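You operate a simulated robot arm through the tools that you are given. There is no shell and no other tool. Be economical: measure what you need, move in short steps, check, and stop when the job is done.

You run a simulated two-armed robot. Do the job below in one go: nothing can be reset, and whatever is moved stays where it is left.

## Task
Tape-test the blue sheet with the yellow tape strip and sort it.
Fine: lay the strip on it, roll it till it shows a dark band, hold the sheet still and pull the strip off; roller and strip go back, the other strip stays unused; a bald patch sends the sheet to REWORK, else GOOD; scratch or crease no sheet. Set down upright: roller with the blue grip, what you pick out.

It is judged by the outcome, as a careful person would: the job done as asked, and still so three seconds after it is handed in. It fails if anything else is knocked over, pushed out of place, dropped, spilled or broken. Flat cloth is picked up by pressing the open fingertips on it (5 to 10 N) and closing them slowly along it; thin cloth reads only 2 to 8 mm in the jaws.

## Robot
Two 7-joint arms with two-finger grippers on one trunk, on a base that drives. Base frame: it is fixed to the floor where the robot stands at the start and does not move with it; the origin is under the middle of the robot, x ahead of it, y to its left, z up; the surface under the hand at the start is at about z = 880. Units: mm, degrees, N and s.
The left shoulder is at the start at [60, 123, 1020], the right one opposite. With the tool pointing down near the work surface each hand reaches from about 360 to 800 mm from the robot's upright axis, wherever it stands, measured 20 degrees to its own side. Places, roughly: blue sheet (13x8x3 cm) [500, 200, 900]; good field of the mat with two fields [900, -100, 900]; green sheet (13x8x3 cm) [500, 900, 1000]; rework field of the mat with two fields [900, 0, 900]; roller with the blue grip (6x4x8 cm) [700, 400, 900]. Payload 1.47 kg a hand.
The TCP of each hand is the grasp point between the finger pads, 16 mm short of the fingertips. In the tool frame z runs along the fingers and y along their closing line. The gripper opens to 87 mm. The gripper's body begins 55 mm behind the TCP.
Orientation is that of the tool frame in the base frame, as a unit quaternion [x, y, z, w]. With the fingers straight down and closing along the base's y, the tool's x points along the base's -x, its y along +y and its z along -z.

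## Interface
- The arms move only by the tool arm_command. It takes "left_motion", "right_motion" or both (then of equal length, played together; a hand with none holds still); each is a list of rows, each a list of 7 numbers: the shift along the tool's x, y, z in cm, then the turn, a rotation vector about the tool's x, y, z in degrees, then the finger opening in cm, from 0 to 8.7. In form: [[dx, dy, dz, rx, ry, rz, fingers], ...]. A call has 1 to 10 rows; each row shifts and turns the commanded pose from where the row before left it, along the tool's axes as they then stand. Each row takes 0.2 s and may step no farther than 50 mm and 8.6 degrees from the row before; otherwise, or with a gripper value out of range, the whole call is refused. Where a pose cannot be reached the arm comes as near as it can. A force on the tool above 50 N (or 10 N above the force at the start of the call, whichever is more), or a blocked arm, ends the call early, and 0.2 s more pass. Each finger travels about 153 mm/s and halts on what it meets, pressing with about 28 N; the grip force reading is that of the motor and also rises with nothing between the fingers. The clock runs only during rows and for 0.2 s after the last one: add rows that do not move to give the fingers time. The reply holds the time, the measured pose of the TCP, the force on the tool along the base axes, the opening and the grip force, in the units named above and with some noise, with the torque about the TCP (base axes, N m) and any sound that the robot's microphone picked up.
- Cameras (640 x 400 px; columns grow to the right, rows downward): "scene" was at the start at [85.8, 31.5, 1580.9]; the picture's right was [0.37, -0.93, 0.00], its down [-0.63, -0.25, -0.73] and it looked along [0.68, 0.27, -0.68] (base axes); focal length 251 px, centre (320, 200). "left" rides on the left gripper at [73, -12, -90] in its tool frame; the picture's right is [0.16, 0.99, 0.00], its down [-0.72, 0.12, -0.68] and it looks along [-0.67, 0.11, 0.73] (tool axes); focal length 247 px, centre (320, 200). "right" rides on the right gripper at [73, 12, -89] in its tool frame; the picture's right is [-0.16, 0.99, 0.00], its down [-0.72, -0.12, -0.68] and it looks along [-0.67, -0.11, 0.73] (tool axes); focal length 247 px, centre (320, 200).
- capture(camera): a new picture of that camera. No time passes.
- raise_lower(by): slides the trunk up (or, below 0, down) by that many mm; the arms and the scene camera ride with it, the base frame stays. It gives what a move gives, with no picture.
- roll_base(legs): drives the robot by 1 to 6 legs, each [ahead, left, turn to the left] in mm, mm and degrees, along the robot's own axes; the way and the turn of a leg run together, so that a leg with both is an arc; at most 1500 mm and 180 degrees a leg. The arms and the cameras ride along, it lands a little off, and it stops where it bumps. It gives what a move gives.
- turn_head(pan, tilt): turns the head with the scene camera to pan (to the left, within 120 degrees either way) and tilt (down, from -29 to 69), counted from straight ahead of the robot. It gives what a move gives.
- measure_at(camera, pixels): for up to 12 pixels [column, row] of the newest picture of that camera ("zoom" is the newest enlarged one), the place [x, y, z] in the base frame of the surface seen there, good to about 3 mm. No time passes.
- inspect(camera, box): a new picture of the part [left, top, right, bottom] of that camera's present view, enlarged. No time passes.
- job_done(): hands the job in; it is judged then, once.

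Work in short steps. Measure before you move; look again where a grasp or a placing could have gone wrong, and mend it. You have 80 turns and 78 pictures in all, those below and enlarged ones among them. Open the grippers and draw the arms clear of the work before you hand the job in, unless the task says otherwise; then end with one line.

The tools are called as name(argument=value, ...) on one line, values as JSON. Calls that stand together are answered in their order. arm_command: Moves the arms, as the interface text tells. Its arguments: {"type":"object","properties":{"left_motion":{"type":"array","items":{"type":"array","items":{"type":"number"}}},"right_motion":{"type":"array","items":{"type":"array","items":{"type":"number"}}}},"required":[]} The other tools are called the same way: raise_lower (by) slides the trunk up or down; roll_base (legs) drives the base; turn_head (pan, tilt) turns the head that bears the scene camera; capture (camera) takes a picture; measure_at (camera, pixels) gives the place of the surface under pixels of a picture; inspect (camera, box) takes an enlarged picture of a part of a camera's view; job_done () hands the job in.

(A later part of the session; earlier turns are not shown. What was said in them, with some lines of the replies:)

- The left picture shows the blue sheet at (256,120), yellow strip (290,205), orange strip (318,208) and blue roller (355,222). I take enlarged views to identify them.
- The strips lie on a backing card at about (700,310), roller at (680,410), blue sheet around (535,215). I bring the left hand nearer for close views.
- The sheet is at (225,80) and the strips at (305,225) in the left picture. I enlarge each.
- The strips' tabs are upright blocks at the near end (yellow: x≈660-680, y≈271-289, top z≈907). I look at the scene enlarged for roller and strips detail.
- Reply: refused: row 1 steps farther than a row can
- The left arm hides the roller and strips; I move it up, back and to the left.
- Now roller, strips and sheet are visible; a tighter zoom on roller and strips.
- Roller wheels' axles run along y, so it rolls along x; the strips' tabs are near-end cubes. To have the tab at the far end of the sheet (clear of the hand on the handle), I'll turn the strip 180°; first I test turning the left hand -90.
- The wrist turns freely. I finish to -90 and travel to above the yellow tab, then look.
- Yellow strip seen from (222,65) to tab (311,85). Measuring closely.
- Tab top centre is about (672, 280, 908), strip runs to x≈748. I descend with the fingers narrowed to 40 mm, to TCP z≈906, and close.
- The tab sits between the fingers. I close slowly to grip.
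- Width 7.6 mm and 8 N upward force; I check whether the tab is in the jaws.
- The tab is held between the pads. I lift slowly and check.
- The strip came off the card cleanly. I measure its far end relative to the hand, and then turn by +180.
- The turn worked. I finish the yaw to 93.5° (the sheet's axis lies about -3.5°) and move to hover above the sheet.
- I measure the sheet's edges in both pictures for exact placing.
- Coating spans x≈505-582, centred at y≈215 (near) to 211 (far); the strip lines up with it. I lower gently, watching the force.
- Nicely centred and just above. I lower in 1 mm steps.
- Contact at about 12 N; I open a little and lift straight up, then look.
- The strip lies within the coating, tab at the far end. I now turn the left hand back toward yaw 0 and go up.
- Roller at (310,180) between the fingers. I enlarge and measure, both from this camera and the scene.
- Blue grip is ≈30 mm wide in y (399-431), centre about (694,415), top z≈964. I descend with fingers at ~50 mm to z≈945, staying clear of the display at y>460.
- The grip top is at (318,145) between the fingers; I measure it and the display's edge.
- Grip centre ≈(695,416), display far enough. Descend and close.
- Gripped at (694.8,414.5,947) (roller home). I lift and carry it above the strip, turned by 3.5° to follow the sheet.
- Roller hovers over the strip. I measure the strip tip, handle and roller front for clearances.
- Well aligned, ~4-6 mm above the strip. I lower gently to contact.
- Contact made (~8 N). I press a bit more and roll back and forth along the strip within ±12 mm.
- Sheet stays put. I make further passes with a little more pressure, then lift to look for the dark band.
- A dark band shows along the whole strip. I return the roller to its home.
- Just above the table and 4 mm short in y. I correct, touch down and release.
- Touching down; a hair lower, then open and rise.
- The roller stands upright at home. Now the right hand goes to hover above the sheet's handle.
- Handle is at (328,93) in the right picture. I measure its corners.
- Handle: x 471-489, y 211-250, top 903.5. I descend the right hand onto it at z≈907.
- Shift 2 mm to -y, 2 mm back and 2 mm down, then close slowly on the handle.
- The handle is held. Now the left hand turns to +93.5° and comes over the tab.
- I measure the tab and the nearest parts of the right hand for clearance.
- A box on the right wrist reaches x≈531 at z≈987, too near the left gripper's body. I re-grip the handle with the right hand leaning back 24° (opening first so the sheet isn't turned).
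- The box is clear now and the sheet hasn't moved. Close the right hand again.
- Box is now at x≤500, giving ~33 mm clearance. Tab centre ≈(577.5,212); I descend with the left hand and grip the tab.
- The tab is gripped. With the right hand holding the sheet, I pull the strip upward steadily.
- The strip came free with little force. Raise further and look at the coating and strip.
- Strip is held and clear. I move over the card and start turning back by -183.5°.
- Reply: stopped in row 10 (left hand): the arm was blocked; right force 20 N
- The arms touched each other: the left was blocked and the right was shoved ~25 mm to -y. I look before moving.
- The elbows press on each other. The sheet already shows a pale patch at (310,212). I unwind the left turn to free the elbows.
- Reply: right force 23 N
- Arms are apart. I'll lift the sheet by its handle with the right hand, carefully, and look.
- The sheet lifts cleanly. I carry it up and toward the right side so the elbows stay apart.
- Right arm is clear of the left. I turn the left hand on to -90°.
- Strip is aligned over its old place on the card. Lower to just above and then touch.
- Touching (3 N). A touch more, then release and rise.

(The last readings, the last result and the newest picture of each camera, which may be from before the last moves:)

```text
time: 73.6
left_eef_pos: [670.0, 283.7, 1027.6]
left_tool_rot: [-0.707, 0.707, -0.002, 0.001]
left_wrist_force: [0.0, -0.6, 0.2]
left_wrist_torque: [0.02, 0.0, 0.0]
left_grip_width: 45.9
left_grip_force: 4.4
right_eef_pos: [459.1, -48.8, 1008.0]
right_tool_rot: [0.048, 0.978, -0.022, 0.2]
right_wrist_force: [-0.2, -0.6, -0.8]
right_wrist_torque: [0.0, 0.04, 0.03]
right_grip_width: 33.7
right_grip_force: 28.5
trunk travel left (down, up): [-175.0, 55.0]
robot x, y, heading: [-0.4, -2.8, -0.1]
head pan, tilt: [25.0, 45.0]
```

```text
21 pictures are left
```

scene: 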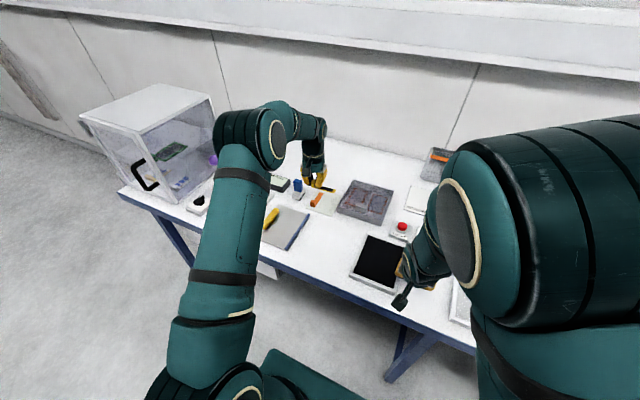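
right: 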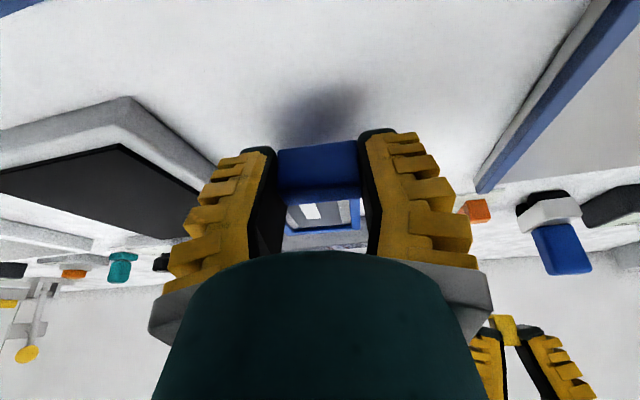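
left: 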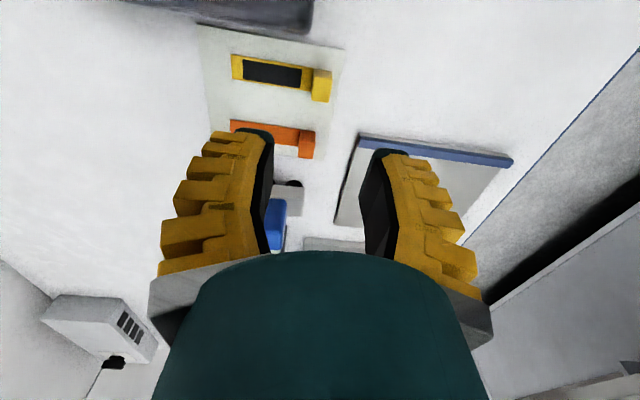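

Strip is back on the card, orange one untouched. I retract the left hand upward while turning back, and inspect the held sheet with the right camera.

arm_command(left_motion=[[0, 2, -3, 0, 0, 8.5, 4], [0, 2, -3, 0, 0, 8.5, 4], [0, 2, -3, 0, 0, 8.5, 4], [0, 0, -2, 0, 0, 8.5, 4], [0, 0, -2, 0, 0, 8.5, 4], [0, 0, -2, 0, 0, 8.5, 4], [0, 0, 0, 0, 0, 8.5, 4], [0, 0, 0, 0, 0, 8.5, 4], [0, 0, 0, 0, 0, 8.5, 4], [0, 0, 0, 0, 0, 8.5, 4]])

inspect(camera="right", box=[250, 120, 400, 260])

arm_command(left_motion=[[3, 0, 0, 0, 0, 5, 4], [4, 1, 0, 0, 0, 0, 4], [4, 1, 0, 0, 0, 0, 4], [4, 1, 0, 0, 0, 0, 4], [4, 1, 0, 0, 0, 0, 4], [0, 0, 0, 0, 0, 0, 4]])

turn_head(pan=-5, tilt=40)

capture(camera="scene")

```text
time: 75.8
left_eef_pos: [610.3, 290.0, 1178.3]
left_tool_rot: [-0.042, 0.999, -0.001, 0.001]
left_wrist_force: [-0.3, 0.8, -0.2]
left_wrist_torque: [-0.02, 0.02, 0.02]
left_grip_width: 45.7
left_grip_force: 4.6
right_eef_pos: [459.8, -47.7, 1008.7]
right_tool_rot: [0.048, 0.978, -0.021, 0.201]
right_wrist_force: [-0.1, 0.6, -0.8]
right_wrist_torque: [0.02, 0.02, -0.01]
right_grip_width: 33.7
right_grip_force: 28.4
trunk travel left (down, up): [-175.0, 55.0]
robot x, y, heading: [1.7, 4.5, 0.3]
head pan, tilt: [25.0, 45.0]
```

```text
2.86 times, centred on (325, 190) of right
```

zoom: 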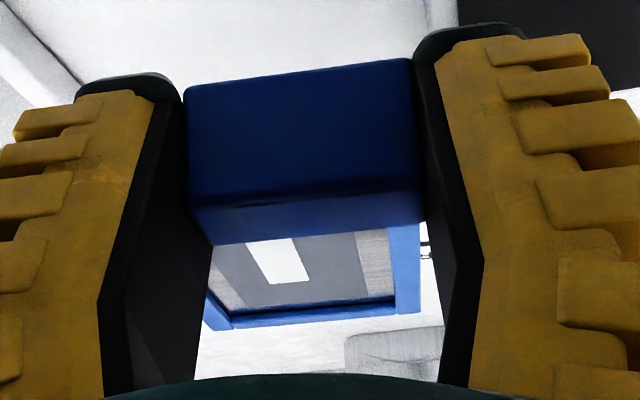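

```text
time: 77.2
left_eef_pos: [422.0, 327.2, 1177.9]
left_tool_rot: [0.001, 1.0, -0.001, 0.001]
left_wrist_force: [-0.4, -0.9, 0.1]
left_wrist_torque: [0.01, 0.01, -0.02]
left_grip_width: 45.6
left_grip_force: 4.2
right_eef_pos: [460.3, -47.9, 1007.0]
right_tool_rot: [0.048, 0.978, -0.022, 0.201]
right_wrist_force: [-0.3, 0.8, 0.1]
right_wrist_torque: [0.03, 0.04, -0.01]
right_grip_width: 33.7
right_grip_force: 28.0
trunk travel left (down, up): [-175.0, 55.0]
robot x, y, heading: [-2.6, -0.2, -0.1]
head pan, tilt: [25.0, 45.0]
```

```text
time: 78.2
left_eef_pos: [421.3, 327.5, 1177.8]
left_tool_rot: [0.0, 1.0, -0.001, 0.001]
left_wrist_force: [-0.3, 0.3, 0.2]
left_wrist_torque: [0.05, 0.0, 0.0]
left_grip_width: 46.0
left_grip_force: 4.2
right_eef_pos: [460.9, -48.0, 1008.8]
right_tool_rot: [0.048, 0.978, -0.021, 0.201]
right_wrist_force: [-0.6, 0.0, -0.4]
right_wrist_torque: [0.0, 0.02, 0.01]
right_grip_width: 33.8
right_grip_force: 27.8
trunk travel left (down, up): [-175.0, 55.0]
robot x, y, heading: [3.6, -4.4, -0.0]
head pan, tilt: [-5.0, 40.0]
```

```text
19 pictures are left
```

scene: 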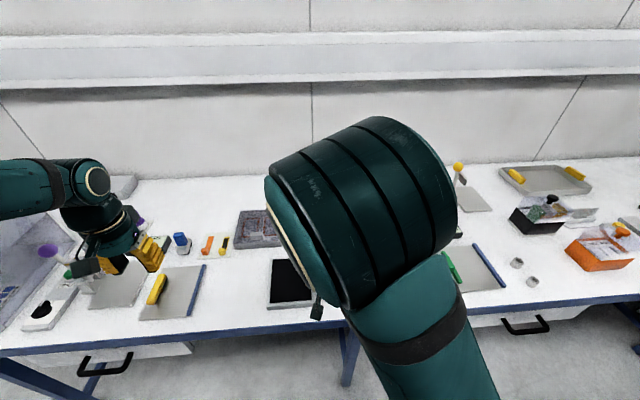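

The coating shows a sharp bright bald patch: the sheet goes to REWORK. I look for the mat with the right camera.

capture(camera="right")

turn_head(pan=12, tilt=40)

capture(camera="scene")

```text
18 pictures are left
```

right: 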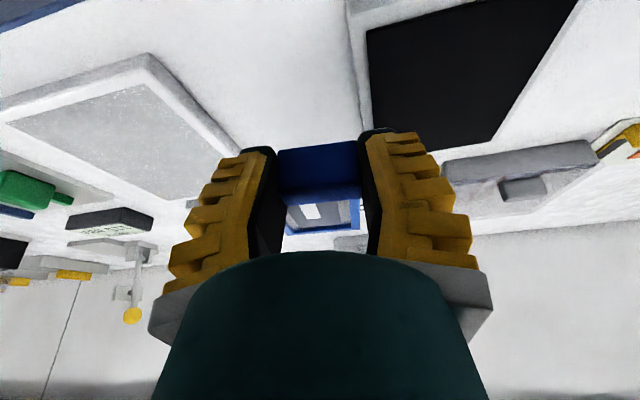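

```text
time: 79.0
left_eef_pos: [421.4, 327.1, 1178.4]
left_tool_rot: [0.0, 1.0, -0.001, 0.001]
left_wrist_force: [0.2, 0.0, -0.2]
left_wrist_torque: [0.0, -0.02, 0.02]
left_grip_width: 45.8
left_grip_force: 4.0
right_eef_pos: [459.3, -48.3, 1007.6]
right_tool_rot: [0.048, 0.978, -0.022, 0.2]
right_wrist_force: [0.6, 0.6, -0.6]
right_wrist_torque: [0.0, 0.01, -0.01]
right_grip_width: 33.6
right_grip_force: 27.7
trunk travel left (down, up): [-175.0, 55.0]
robot x, y, heading: [0.6, -1.6, -0.0]
head pan, tilt: [12.0, 40.0]
```

```text
17 pictures are left
```

scene: 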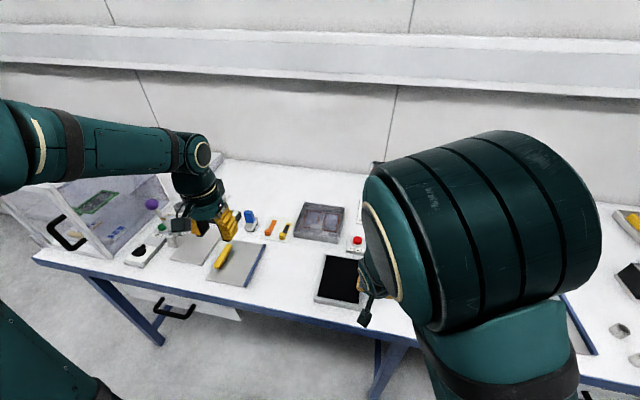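

The right elbow hides the mat. Stretch the right arm forward and up to lower the elbow, then look again.

arm_command(right_motion=[[-3.4, -1.5, -0.9, 0, 0, 0, 3.0], [-3.4, -1.5, -0.9, 0, 0, 0, 3.0], [-3.4, -1.5, -0.9, 0, 0, 0, 3.0], [-3.4, -1.5, -0.9, 0, 0, 0, 3.0], [-3.4, -1.5, -0.9, 0, 0, 0, 3.0], [0, 0, 0, 0, 0, 0, 3.0]])

turn_head(pan=-3, tilt=38)

capture(camera="scene")

```text
time: 80.4
left_eef_pos: [422.2, 328.0, 1178.7]
left_tool_rot: [0.0, 1.0, -0.001, 0.002]
left_wrist_force: [0.3, 1.3, -0.5]
left_wrist_torque: [-0.01, 0.05, 0.01]
left_grip_width: 45.4
left_grip_force: 4.0
right_eef_pos: [592.1, -132.1, 1122.3]
right_tool_rot: [0.048, 0.978, -0.022, 0.2]
right_wrist_force: [0.6, -0.9, -1.1]
right_wrist_torque: [-0.02, 0.01, 0.05]
right_grip_width: 33.7
right_grip_force: 28.0
trunk travel left (down, up): [-175.0, 55.0]
robot x, y, heading: [-0.8, -1.0, -0.1]
head pan, tilt: [12.0, 40.0]
```

```text
time: 81.2
left_eef_pos: [422.2, 326.2, 1177.1]
left_tool_rot: [0.0, 1.0, -0.001, 0.001]
left_wrist_force: [-0.5, -0.2, 0.4]
left_wrist_torque: [0.0, 0.0, 0.02]
left_grip_width: 45.8
left_grip_force: 3.8
right_eef_pos: [591.7, -133.3, 1122.0]
right_tool_rot: [0.048, 0.978, -0.021, 0.2]
right_wrist_force: [-0.3, -0.5, -0.6]
right_wrist_torque: [0.01, 0.06, -0.03]
right_grip_width: 33.5
right_grip_force: 28.2
trunk travel left (down, up): [-175.0, 55.0]
robot x, y, heading: [0.2, -0.7, -0.3]
head pan, tilt: [-3.0, 38.0]
```

```text
16 pictures are left
```

scene: 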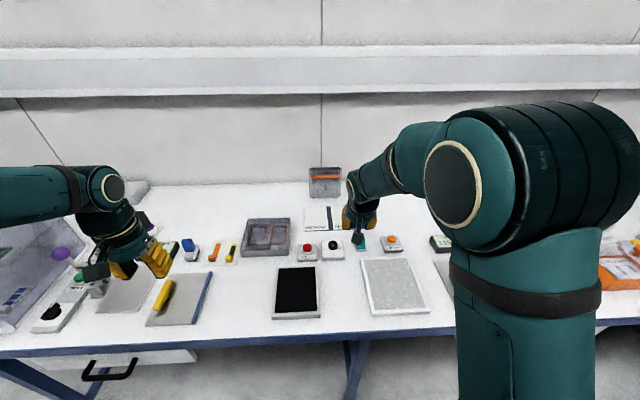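

The REWORK field is visible at (316,217). I enlarge and measure its edges and the buttons before it.

inspect(camera="scene", box=[280, 190, 380, 265])

measure_at(camera="zoom", pixels=[[165, 110], [320, 110], [165, 250], [320, 250], [240, 180], [180, 360], [330, 370], [175, 340], [280, 50], [355, 180], [170, 395]])

```text
5.33 times, centred on (330, 228) of scene
```

zoom: 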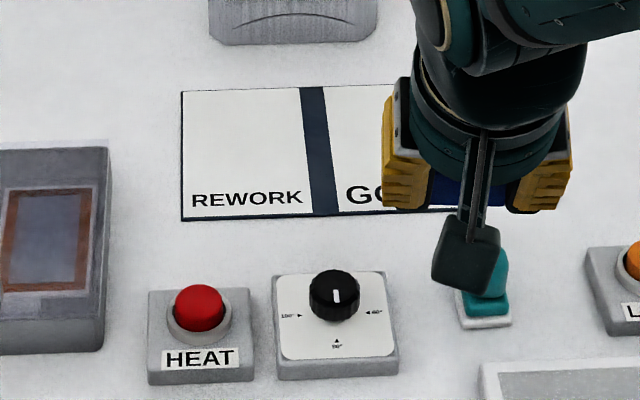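

```text
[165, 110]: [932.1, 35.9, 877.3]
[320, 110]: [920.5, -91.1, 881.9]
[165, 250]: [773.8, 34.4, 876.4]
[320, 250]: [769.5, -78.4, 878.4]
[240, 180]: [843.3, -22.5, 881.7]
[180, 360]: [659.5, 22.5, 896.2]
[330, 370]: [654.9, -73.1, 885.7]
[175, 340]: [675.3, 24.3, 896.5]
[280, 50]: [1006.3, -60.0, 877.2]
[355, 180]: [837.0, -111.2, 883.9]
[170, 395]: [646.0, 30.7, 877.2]
```

REWORK field spans x≈805-950, y≈-74..21 (centre 877,-27). Sheet centre lies ~57 ahead and 13 to the right of the TCP, so the target is TCP ≈(820,-13.5). I straighten the yaw and move forward high.

arm_command(right_motion=[[0, 0, 0, -2.3, 0, -5.1, 3.0], [-3.47, 1.99, 1.55, 0, 0, 0, 3.0], [-3.47, 1.99, 1.55, 0, 0, 0, 3.0], [-3.47, 1.99, 1.55, 0, 0, 0, 3.0], [-3.47, 1.99, 1.55, 0, 0, 0, 3.0], [-3.47, 1.99, 1.55, 0, 0, 0, 3.0], [-3.47, 1.99, 1.55, 0, 0, 0, 3.0], [0, 0, 0, 0, 0, 0, 3.0]])

inspect(camera="scene", box=[250, 140, 410, 270])

```text
time: 83.0
left_eef_pos: [419.7, 327.0, 1179.2]
left_tool_rot: [-0.001, 1.0, -0.002, 0.001]
left_wrist_force: [-0.8, -0.3, 0.5]
left_wrist_torque: [0.01, -0.01, 0.01]
left_grip_width: 45.8
left_grip_force: 4.4
right_eef_pos: [808.8, -22.4, 1117.8]
right_tool_rot: [0.001, 0.98, -0.01, 0.2]
right_wrist_force: [-0.1, 0.6, -0.4]
right_wrist_torque: [0.0, 0.01, 0.01]
right_grip_width: 33.5
right_grip_force: 28.1
right hand out of reach, approached as far as the arm can: row 7
trunk travel left (down, up): [-175.0, 55.0]
robot x, y, heading: [-0.1, 0.2, -0.0]
head pan, tilt: [-3.0, 38.0]
```

```text
3.08 times, centred on (330, 205) of scene
```

zoom: 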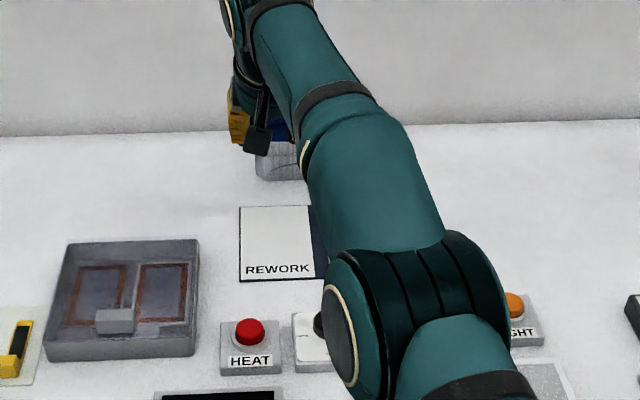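

At the edge of reach while high; lower down, reach improves. I descend to z≈968 and look.

arm_command(right_motion=[[0.98, 0.18, 2.85, 0, 0, 0, 3.0], [0.98, 0.18, 2.85, 0, 0, 0, 3.0], [0.98, 0.18, 2.85, 0, 0, 0, 3.0], [0.98, 0.18, 2.85, 0, 0, 0, 3.0], [0.98, 0.18, 2.85, 0, 0, 0, 3.0], [0, 0, 0, 0, 0, 0, 3.0]])

capture(camera="right")

inspect(camera="scene", box=[270, 170, 390, 260])

```text
time: 84.4
left_eef_pos: [421.8, 327.2, 1177.7]
left_tool_rot: [-0.001, 1.0, 0.0, 0.001]
left_wrist_force: [0.1, -0.1, 0.7]
left_wrist_torque: [-0.01, 0.03, 0.01]
left_grip_width: 45.6
left_grip_force: 4.1
right_eef_pos: [818.0, -16.4, 963.2]
right_tool_rot: [0.0, 0.98, -0.01, 0.2]
right_wrist_force: [-0.4, -0.3, -0.6]
right_wrist_torque: [0.0, 0.03, 0.0]
right_grip_width: 33.2
right_grip_force: 28.0
right hand out of reach, approached as far as the arm can: row 5
trunk travel left (down, up): [-175.0, 55.0]
robot x, y, heading: [1.7, -1.0, 0.0]
head pan, tilt: [-3.0, 38.0]
```

```text
13 pictures are left
```

right: 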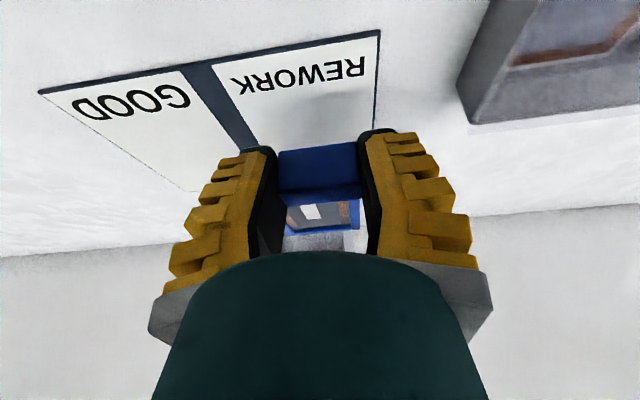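

```text
4.44 times, centred on (330, 215) of scene
```

zoom: 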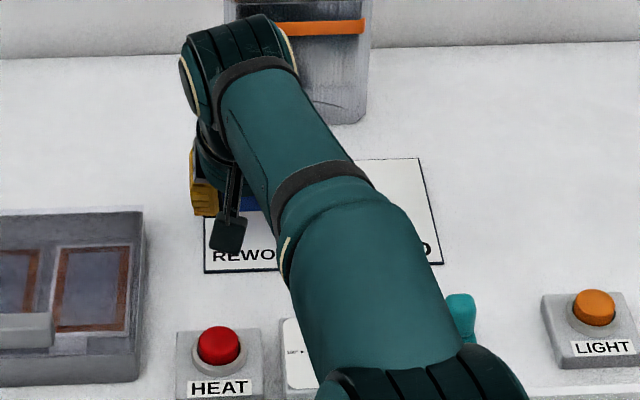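

Nearly there. I measure mat corners and the handle/sheet in the right picture.

measure_at(camera="right", pixels=[[378, 35], [218, 68], [374, 125], [252, 143], [280, 160], [355, 155], [318, 170], [290, 225], [355, 222], [310, 212], [340, 240]])

inspect(camera="right", box=[260, 120, 390, 260])

measure_at(camera="zoom", pixels=[[140, 385], [130, 400], [410, 370], [425, 355], [250, 290], [250, 360], [440, 300]])

```text
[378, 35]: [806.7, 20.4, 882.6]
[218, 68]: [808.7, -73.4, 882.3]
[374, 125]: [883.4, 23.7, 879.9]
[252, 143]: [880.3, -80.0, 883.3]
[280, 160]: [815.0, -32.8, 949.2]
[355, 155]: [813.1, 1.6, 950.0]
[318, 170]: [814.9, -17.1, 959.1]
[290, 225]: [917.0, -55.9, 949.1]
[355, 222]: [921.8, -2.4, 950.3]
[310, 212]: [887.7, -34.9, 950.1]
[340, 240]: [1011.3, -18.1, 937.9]
```

```text
2.86 times, centred on (325, 190) of right
```

zoom: 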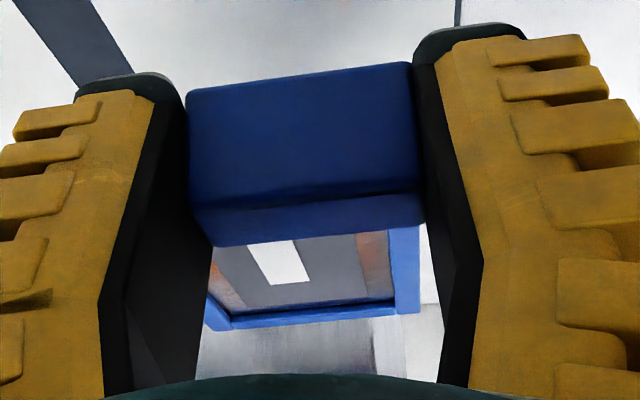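

```text
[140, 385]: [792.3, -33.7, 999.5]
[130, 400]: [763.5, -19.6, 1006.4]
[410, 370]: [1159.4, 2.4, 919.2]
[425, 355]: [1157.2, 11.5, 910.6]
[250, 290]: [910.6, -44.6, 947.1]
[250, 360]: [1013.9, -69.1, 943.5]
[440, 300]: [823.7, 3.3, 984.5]
```

The sheet is level, over the field with y -64..+4 and x ≈811-937, fitting field y -74..21, x 807-950. I lower with a 4 mm nudge forward and 3 mm left.

arm_command(right_motion=[[0.4, 0.3, 1.5, 0, 0, 0, 3.0], [0.6, 0, 1.6, 0, 0, 0, 3.0], [0.5, 0, 1.2, 0, 0, 0, 3.0], [0.1, 0, 0.3, 0, 0, 0, 3.0], [0, 0, 0, 0, 0, 0, 3.0]])

capture(camera="right")

measure_at(camera="right", pixels=[[280, 160], [355, 155], [318, 170], [290, 225], [355, 222], [310, 212], [378, 60], [300, 145]])

```text
time: 85.6
left_eef_pos: [421.3, 327.6, 1177.9]
left_tool_rot: [0.001, 1.0, -0.001, 0.001]
left_wrist_force: [0.0, 0.6, -0.2]
left_wrist_torque: [0.01, -0.02, -0.04]
left_grip_width: 45.6
left_grip_force: 4.4
right_eef_pos: [813.4, -14.8, 915.6]
right_tool_rot: [-0.001, 0.98, -0.01, 0.2]
right_wrist_force: [-0.4, 0.5, 0.2]
right_wrist_torque: [-0.01, 0.03, -0.02]
right_grip_width: 33.1
right_grip_force: 27.9
right hand out of reach, approached as far as the arm can: row 1, 2
trunk travel left (down, up): [-175.0, 55.0]
robot x, y, heading: [-1.7, 0.6, -0.2]
head pan, tilt: [-3.0, 38.0]
```

```text
10 pictures are left
```

right: 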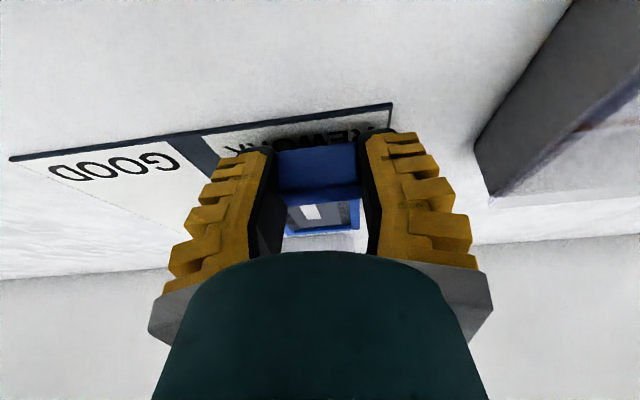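

```text
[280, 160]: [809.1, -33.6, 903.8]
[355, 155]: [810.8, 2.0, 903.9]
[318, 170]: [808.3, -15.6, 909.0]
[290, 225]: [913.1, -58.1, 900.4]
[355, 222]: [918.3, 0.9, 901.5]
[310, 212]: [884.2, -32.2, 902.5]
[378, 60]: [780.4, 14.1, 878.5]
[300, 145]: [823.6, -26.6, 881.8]
```

The reach limit leaves it ~5 mm short (x≈807-933). A tiny base drive of 12 mm ahead fixes that.

roll_base(legs=[[12, 0, 0]])

```text
time: 86.3
left_eef_pos: [433.9, 327.2, 1177.4]
left_tool_rot: [0.0, 1.0, -0.001, 0.001]
left_wrist_force: [-0.1, -0.5, -0.7]
left_wrist_torque: [0.02, 0.02, 0.06]
left_grip_width: 45.9
left_grip_force: 3.9
right_eef_pos: [825.6, -14.3, 915.6]
right_tool_rot: [0.0, 0.98, -0.01, 0.201]
right_wrist_force: [0.2, -0.1, -0.5]
right_wrist_torque: [0.04, 0.03, 0.0]
right_grip_width: 33.6
right_grip_force: 28.0
trunk travel left (down, up): [-175.0, 55.0]
robot x, y, heading: [9.4, -1.8, -0.1]
head pan, tilt: [-3.0, 38.0]
```

Now x is right within a few mm. I lower the last ~10 mm in small steps, easing back 3 mm.

arm_command(right_motion=[[0.42, 0, 0.25, 0, 0, 0, 3.0], [0.12, 0, 0.28, 0, 0, 0, 3.0], [0.08, 0, 0.18, 0, 0, 0, 3.0], [0, 0, 0, 0, 0, 0, 3.0]])

```text
time: 87.3
left_eef_pos: [433.3, 327.1, 1178.2]
left_tool_rot: [0.0, 1.0, -0.001, 0.001]
left_wrist_force: [0.9, 0.4, -0.5]
left_wrist_torque: [0.02, 0.02, 0.02]
left_grip_width: 46.0
left_grip_force: 3.9
right_eef_pos: [822.8, -15.8, 906.0]
right_tool_rot: [0.001, 0.98, -0.01, 0.2]
right_wrist_force: [0.9, -0.4, 0.0]
right_wrist_torque: [0.02, 0.03, -0.01]
right_grip_width: 33.2
right_grip_force: 28.1
trunk travel left (down, up): [-175.0, 55.0]
robot x, y, heading: [12.5, -2.1, 0.1]
head pan, tilt: [-3.0, 38.0]
```

No contact yet; continue in 1 mm steps.

arm_command(right_motion=[[0.06, 0, 0.14, 0, 0, 0, 3.0], [0.04, 0, 0.09, 0, 0, 0, 3.0], [0, 0, 0, 0, 0, 0, 3.0]])

measure_at(camera="right", pixels=[[318, 170]])

```text
time: 88.1
left_eef_pos: [433.8, 327.5, 1178.1]
left_tool_rot: [0.0, 1.0, -0.001, 0.001]
left_wrist_force: [1.0, -0.5, -0.1]
left_wrist_torque: [0.02, 0.02, -0.02]
left_grip_width: 45.5
left_grip_force: 4.4
right_eef_pos: [822.8, -14.2, 904.8]
right_tool_rot: [0.0, 0.98, -0.009, 0.2]
right_wrist_force: [0.4, 1.3, -0.8]
right_wrist_torque: [-0.02, 0.04, -0.01]
right_grip_width: 33.1
right_grip_force: 27.4
trunk travel left (down, up): [-175.0, 55.0]
robot x, y, heading: [6.7, 0.8, 0.1]
head pan, tilt: [-3.0, 38.0]
```

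```text
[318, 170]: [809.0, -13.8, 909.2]
```

Still free. Two or three more millimetres.

arm_command(right_motion=[[0.06, 0, 0.14, 0, 0, 0, 3.0], [0.04, 0, 0.09, 0, 0, 0, 3.0], [0.04, 0, 0.09, 0, 0, 0, 3.0], [0, 0, 0, 0, 0, 0, 3.0]])

inspect(camera="right", box=[180, 80, 440, 250])

measure_at(camera="zoom", pixels=[[260, 190], [430, 175], [345, 230], [330, 325], [290, 335], [420, 330], [300, 160]])

```text
time: 89.1
left_eef_pos: [432.7, 327.4, 1177.7]
left_tool_rot: [-0.001, 1.0, -0.001, 0.001]
left_wrist_force: [0.0, 0.1, 0.0]
left_wrist_torque: [0.01, 0.01, 0.02]
left_grip_width: 45.8
left_grip_force: 4.3
right_eef_pos: [823.3, -15.1, 903.3]
right_tool_rot: [0.0, 0.979, -0.01, 0.202]
right_wrist_force: [0.3, 0.2, 9.0]
right_wrist_torque: [0.16, -0.13, -0.05]
right_grip_width: 34.7
right_grip_force: 28.0
trunk travel left (down, up): [-175.0, 55.0]
robot x, y, heading: [15.7, -0.9, 0.2]
head pan, tilt: [-3.0, 38.0]
```

```text
2.35 times, centred on (310, 165) of right
```

zoom: 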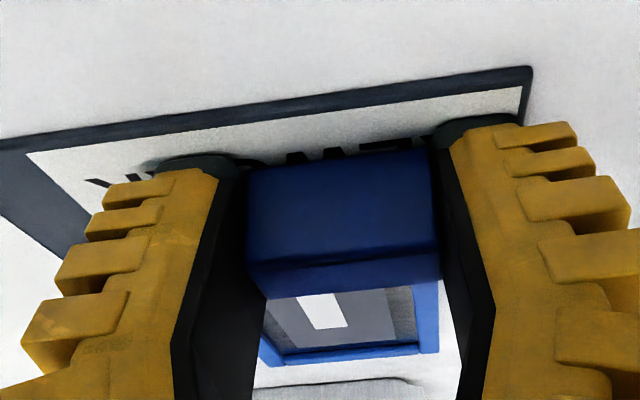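

```text
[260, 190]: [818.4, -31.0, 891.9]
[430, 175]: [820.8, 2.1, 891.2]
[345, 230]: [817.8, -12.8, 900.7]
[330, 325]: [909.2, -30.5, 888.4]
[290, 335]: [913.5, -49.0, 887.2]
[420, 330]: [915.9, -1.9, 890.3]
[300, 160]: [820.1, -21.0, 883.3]
```

Contact, sheet sitting at x≈818-943, y≈-64..+4 in the REWORK field. I release and withdraw along the tool axis.

arm_command(right_motion=[[0, 0, 0, 0, 0, 0, 3.8], [0, 0, 0, 0, 0, 0, 4.6], [0, 0, 0, 0, 0, 0, 5.6], [0, 0, -1, 0, 0, 0, 5.6], [0, 0, -3, 0, 0, 0, 5.6], [0, 0, -4.5, 0, 0, 0, 5.6], [0, 0, -4.5, 0, 0, 0, 5.6], [0, 0, -4.5, 0, 0, 0, 5.6]])

capture(camera="right")

```text
time: 90.9
left_eef_pos: [432.8, 327.6, 1176.8]
left_tool_rot: [0.0, 1.0, -0.001, 0.001]
left_wrist_force: [-0.3, 0.0, 0.0]
left_wrist_torque: [0.0, 0.0, 0.02]
left_grip_width: 45.8
left_grip_force: 4.4
right_eef_pos: [818.8, 6.6, 1061.9]
right_tool_rot: [0.0, 0.98, -0.01, 0.2]
right_wrist_force: [0.1, -0.3, 0.3]
right_wrist_torque: [0.01, -0.02, -0.03]
right_grip_width: 61.0
right_grip_force: 3.6
right hand out of reach, approached as far as the arm can: row 4, 5, 6, 7, 8
trunk travel left (down, up): [-175.0, 55.0]
robot x, y, heading: [9.5, 0.1, 0.0]
head pan, tilt: [-3.0, 38.0]
```

```text
8 pictures are left
```

right: 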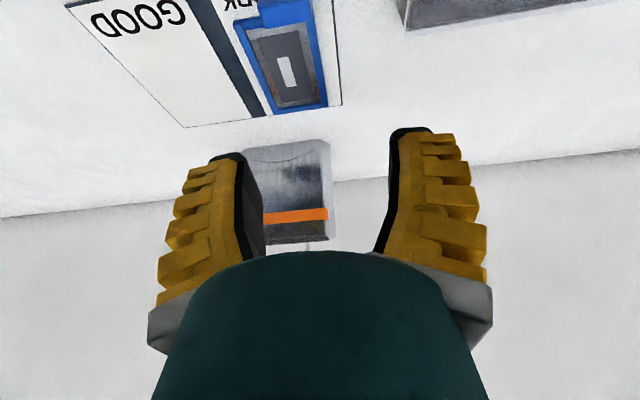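

The bald patch is plain and the sheet lies on REWORK. I withdraw the right arm back and check from the scene camera.

arm_command(right_motion=[[3.9, -1, -1.8, 0, 0, 0, 5.6], [3.9, -1, -1.8, 0, 0, 0, 5.6], [3.9, -1.5, -1.8, 0, 0, 0, 5.6], [3.9, -1.5, -1.8, 0, 0, 0, 5.6], [3.9, -1.5, -1.8, 0, 0, 0, 5.6], [3.9, -2, -1.8, 0, 0, 0, 5.6], [3.9, -2, -1.8, 0, 0, 0, 5.6], [1, -2.5, -1.8, 0, 0, 0, 5.6], [0, -3, -1.8, 0, 0, 0, 5.6]])

turn_head(pan=15, tilt=40)

capture(camera="scene")

```text
time: 92.9
left_eef_pos: [433.3, 326.1, 1178.0]
left_tool_rot: [-0.001, 1.0, 0.0, 0.001]
left_wrist_force: [0.6, 0.0, -0.6]
left_wrist_torque: [0.01, -0.02, -0.01]
left_grip_width: 46.2
left_grip_force: 4.4
right_eef_pos: [823.9, -58.0, 1131.7]
right_tool_rot: [0.001, 0.98, -0.009, 0.2]
right_wrist_force: [0.0, 0.2, 0.3]
right_wrist_torque: [0.04, 0.0, -0.01]
right_grip_width: 61.0
right_grip_force: 3.4
right hand out of reach, approached as far as the arm can: row 1, 2, 3, 4, 5, 6, 7, 8, 9
trunk travel left (down, up): [-175.0, 55.0]
robot x, y, heading: [10.9, 1.0, 0.2]
head pan, tilt: [-3.0, 38.0]
```

```text
time: 93.7
left_eef_pos: [433.1, 328.2, 1178.2]
left_tool_rot: [0.0, 1.0, 0.0, 0.001]
left_wrist_force: [0.7, 0.5, -0.5]
left_wrist_torque: [0.01, -0.02, 0.02]
left_grip_width: 45.9
left_grip_force: 3.9
right_eef_pos: [824.0, -55.3, 1130.3]
right_tool_rot: [0.001, 0.98, -0.01, 0.201]
right_wrist_force: [0.1, 0.1, -0.3]
right_wrist_torque: [0.02, -0.01, -0.01]
right_grip_width: 60.8
right_grip_force: 4.0
trunk travel left (down, up): [-175.0, 55.0]
robot x, y, heading: [11.2, -2.4, -0.1]
head pan, tilt: [15.0, 40.0]
```

```text
7 pictures are left
```

scene: 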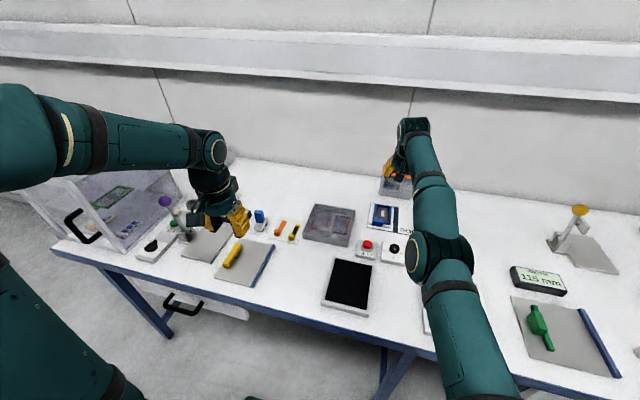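

The right arm is stuck stretched out but high above (z 1130). I check the table closely first, then back the base away to clear it.

inspect(camera="scene", box=[230, 190, 430, 290])

roll_base(legs=[[-250, 0, 0]])

turn_head(pan=3, tilt=33)

capture(camera="scene")

```text
3.20 times, centred on (330, 240) of scene
```

zoom: 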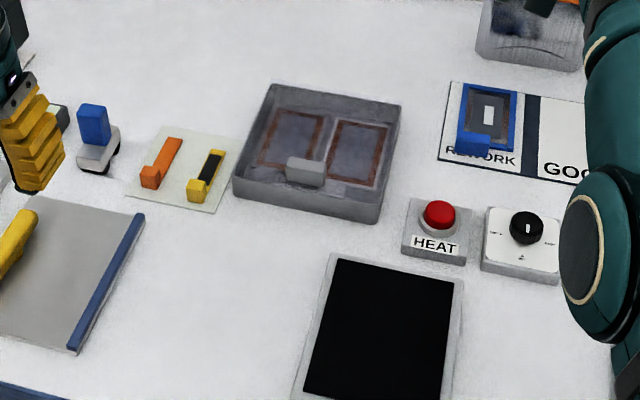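

```text
time: 95.6
left_eef_pos: [180.4, 326.4, 1178.0]
left_tool_rot: [0.0, 1.0, -0.001, 0.0]
left_wrist_force: [0.1, -1.0, 0.3]
left_wrist_torque: [0.01, -0.02, 0.0]
left_grip_width: 45.9
left_grip_force: 4.5
right_eef_pos: [570.5, -55.3, 1132.8]
right_tool_rot: [0.0, 0.98, -0.01, 0.2]
right_wrist_force: [0.8, -0.4, 0.4]
right_wrist_torque: [-0.01, -0.03, 0.02]
right_grip_width: 60.8
right_grip_force: 3.5
trunk travel left (down, up): [-175.0, 55.0]
robot x, y, heading: [-240.3, -1.1, 0.1]
head pan, tilt: [15.0, 40.0]
```

```text
time: 96.3
left_eef_pos: [180.6, 327.4, 1177.2]
left_tool_rot: [0.0, 1.0, -0.001, 0.002]
left_wrist_force: [-0.5, -0.2, -0.8]
left_wrist_torque: [0.02, -0.01, 0.0]
left_grip_width: 45.7
left_grip_force: 4.5
right_eef_pos: [572.4, -55.2, 1131.2]
right_tool_rot: [-0.001, 0.98, -0.009, 0.2]
right_wrist_force: [-1.0, 0.6, 0.2]
right_wrist_torque: [0.03, -0.01, 0.04]
right_grip_width: 61.2
right_grip_force: 3.2
trunk travel left (down, up): [-175.0, 55.0]
robot x, y, heading: [-241.8, 0.1, 0.3]
head pan, tilt: [3.0, 33.0]
```

```text
5 pictures are left
```

scene: 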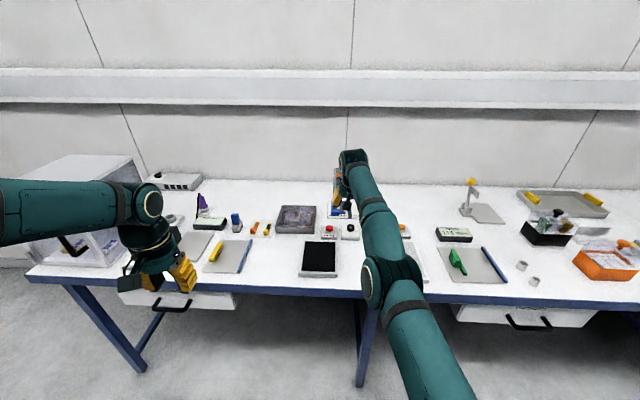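

Everything is as asked: the sheet lies fully inside REWORK, the roller stands upright at its place, both strips are on the card, and the grippers are open and clear. I hand in.

job_done()

```text
The job is handed in.
```

The blue sheet showed a bald patch after the yellow-strip tape test, so it is in the REWORK field, with the roller and strip back in their places and the orange strip unused. While I was returning the strip, the arms' elbows touched and slid the sheet about 25 mm across the table. I saw no scratch on it afterwards.
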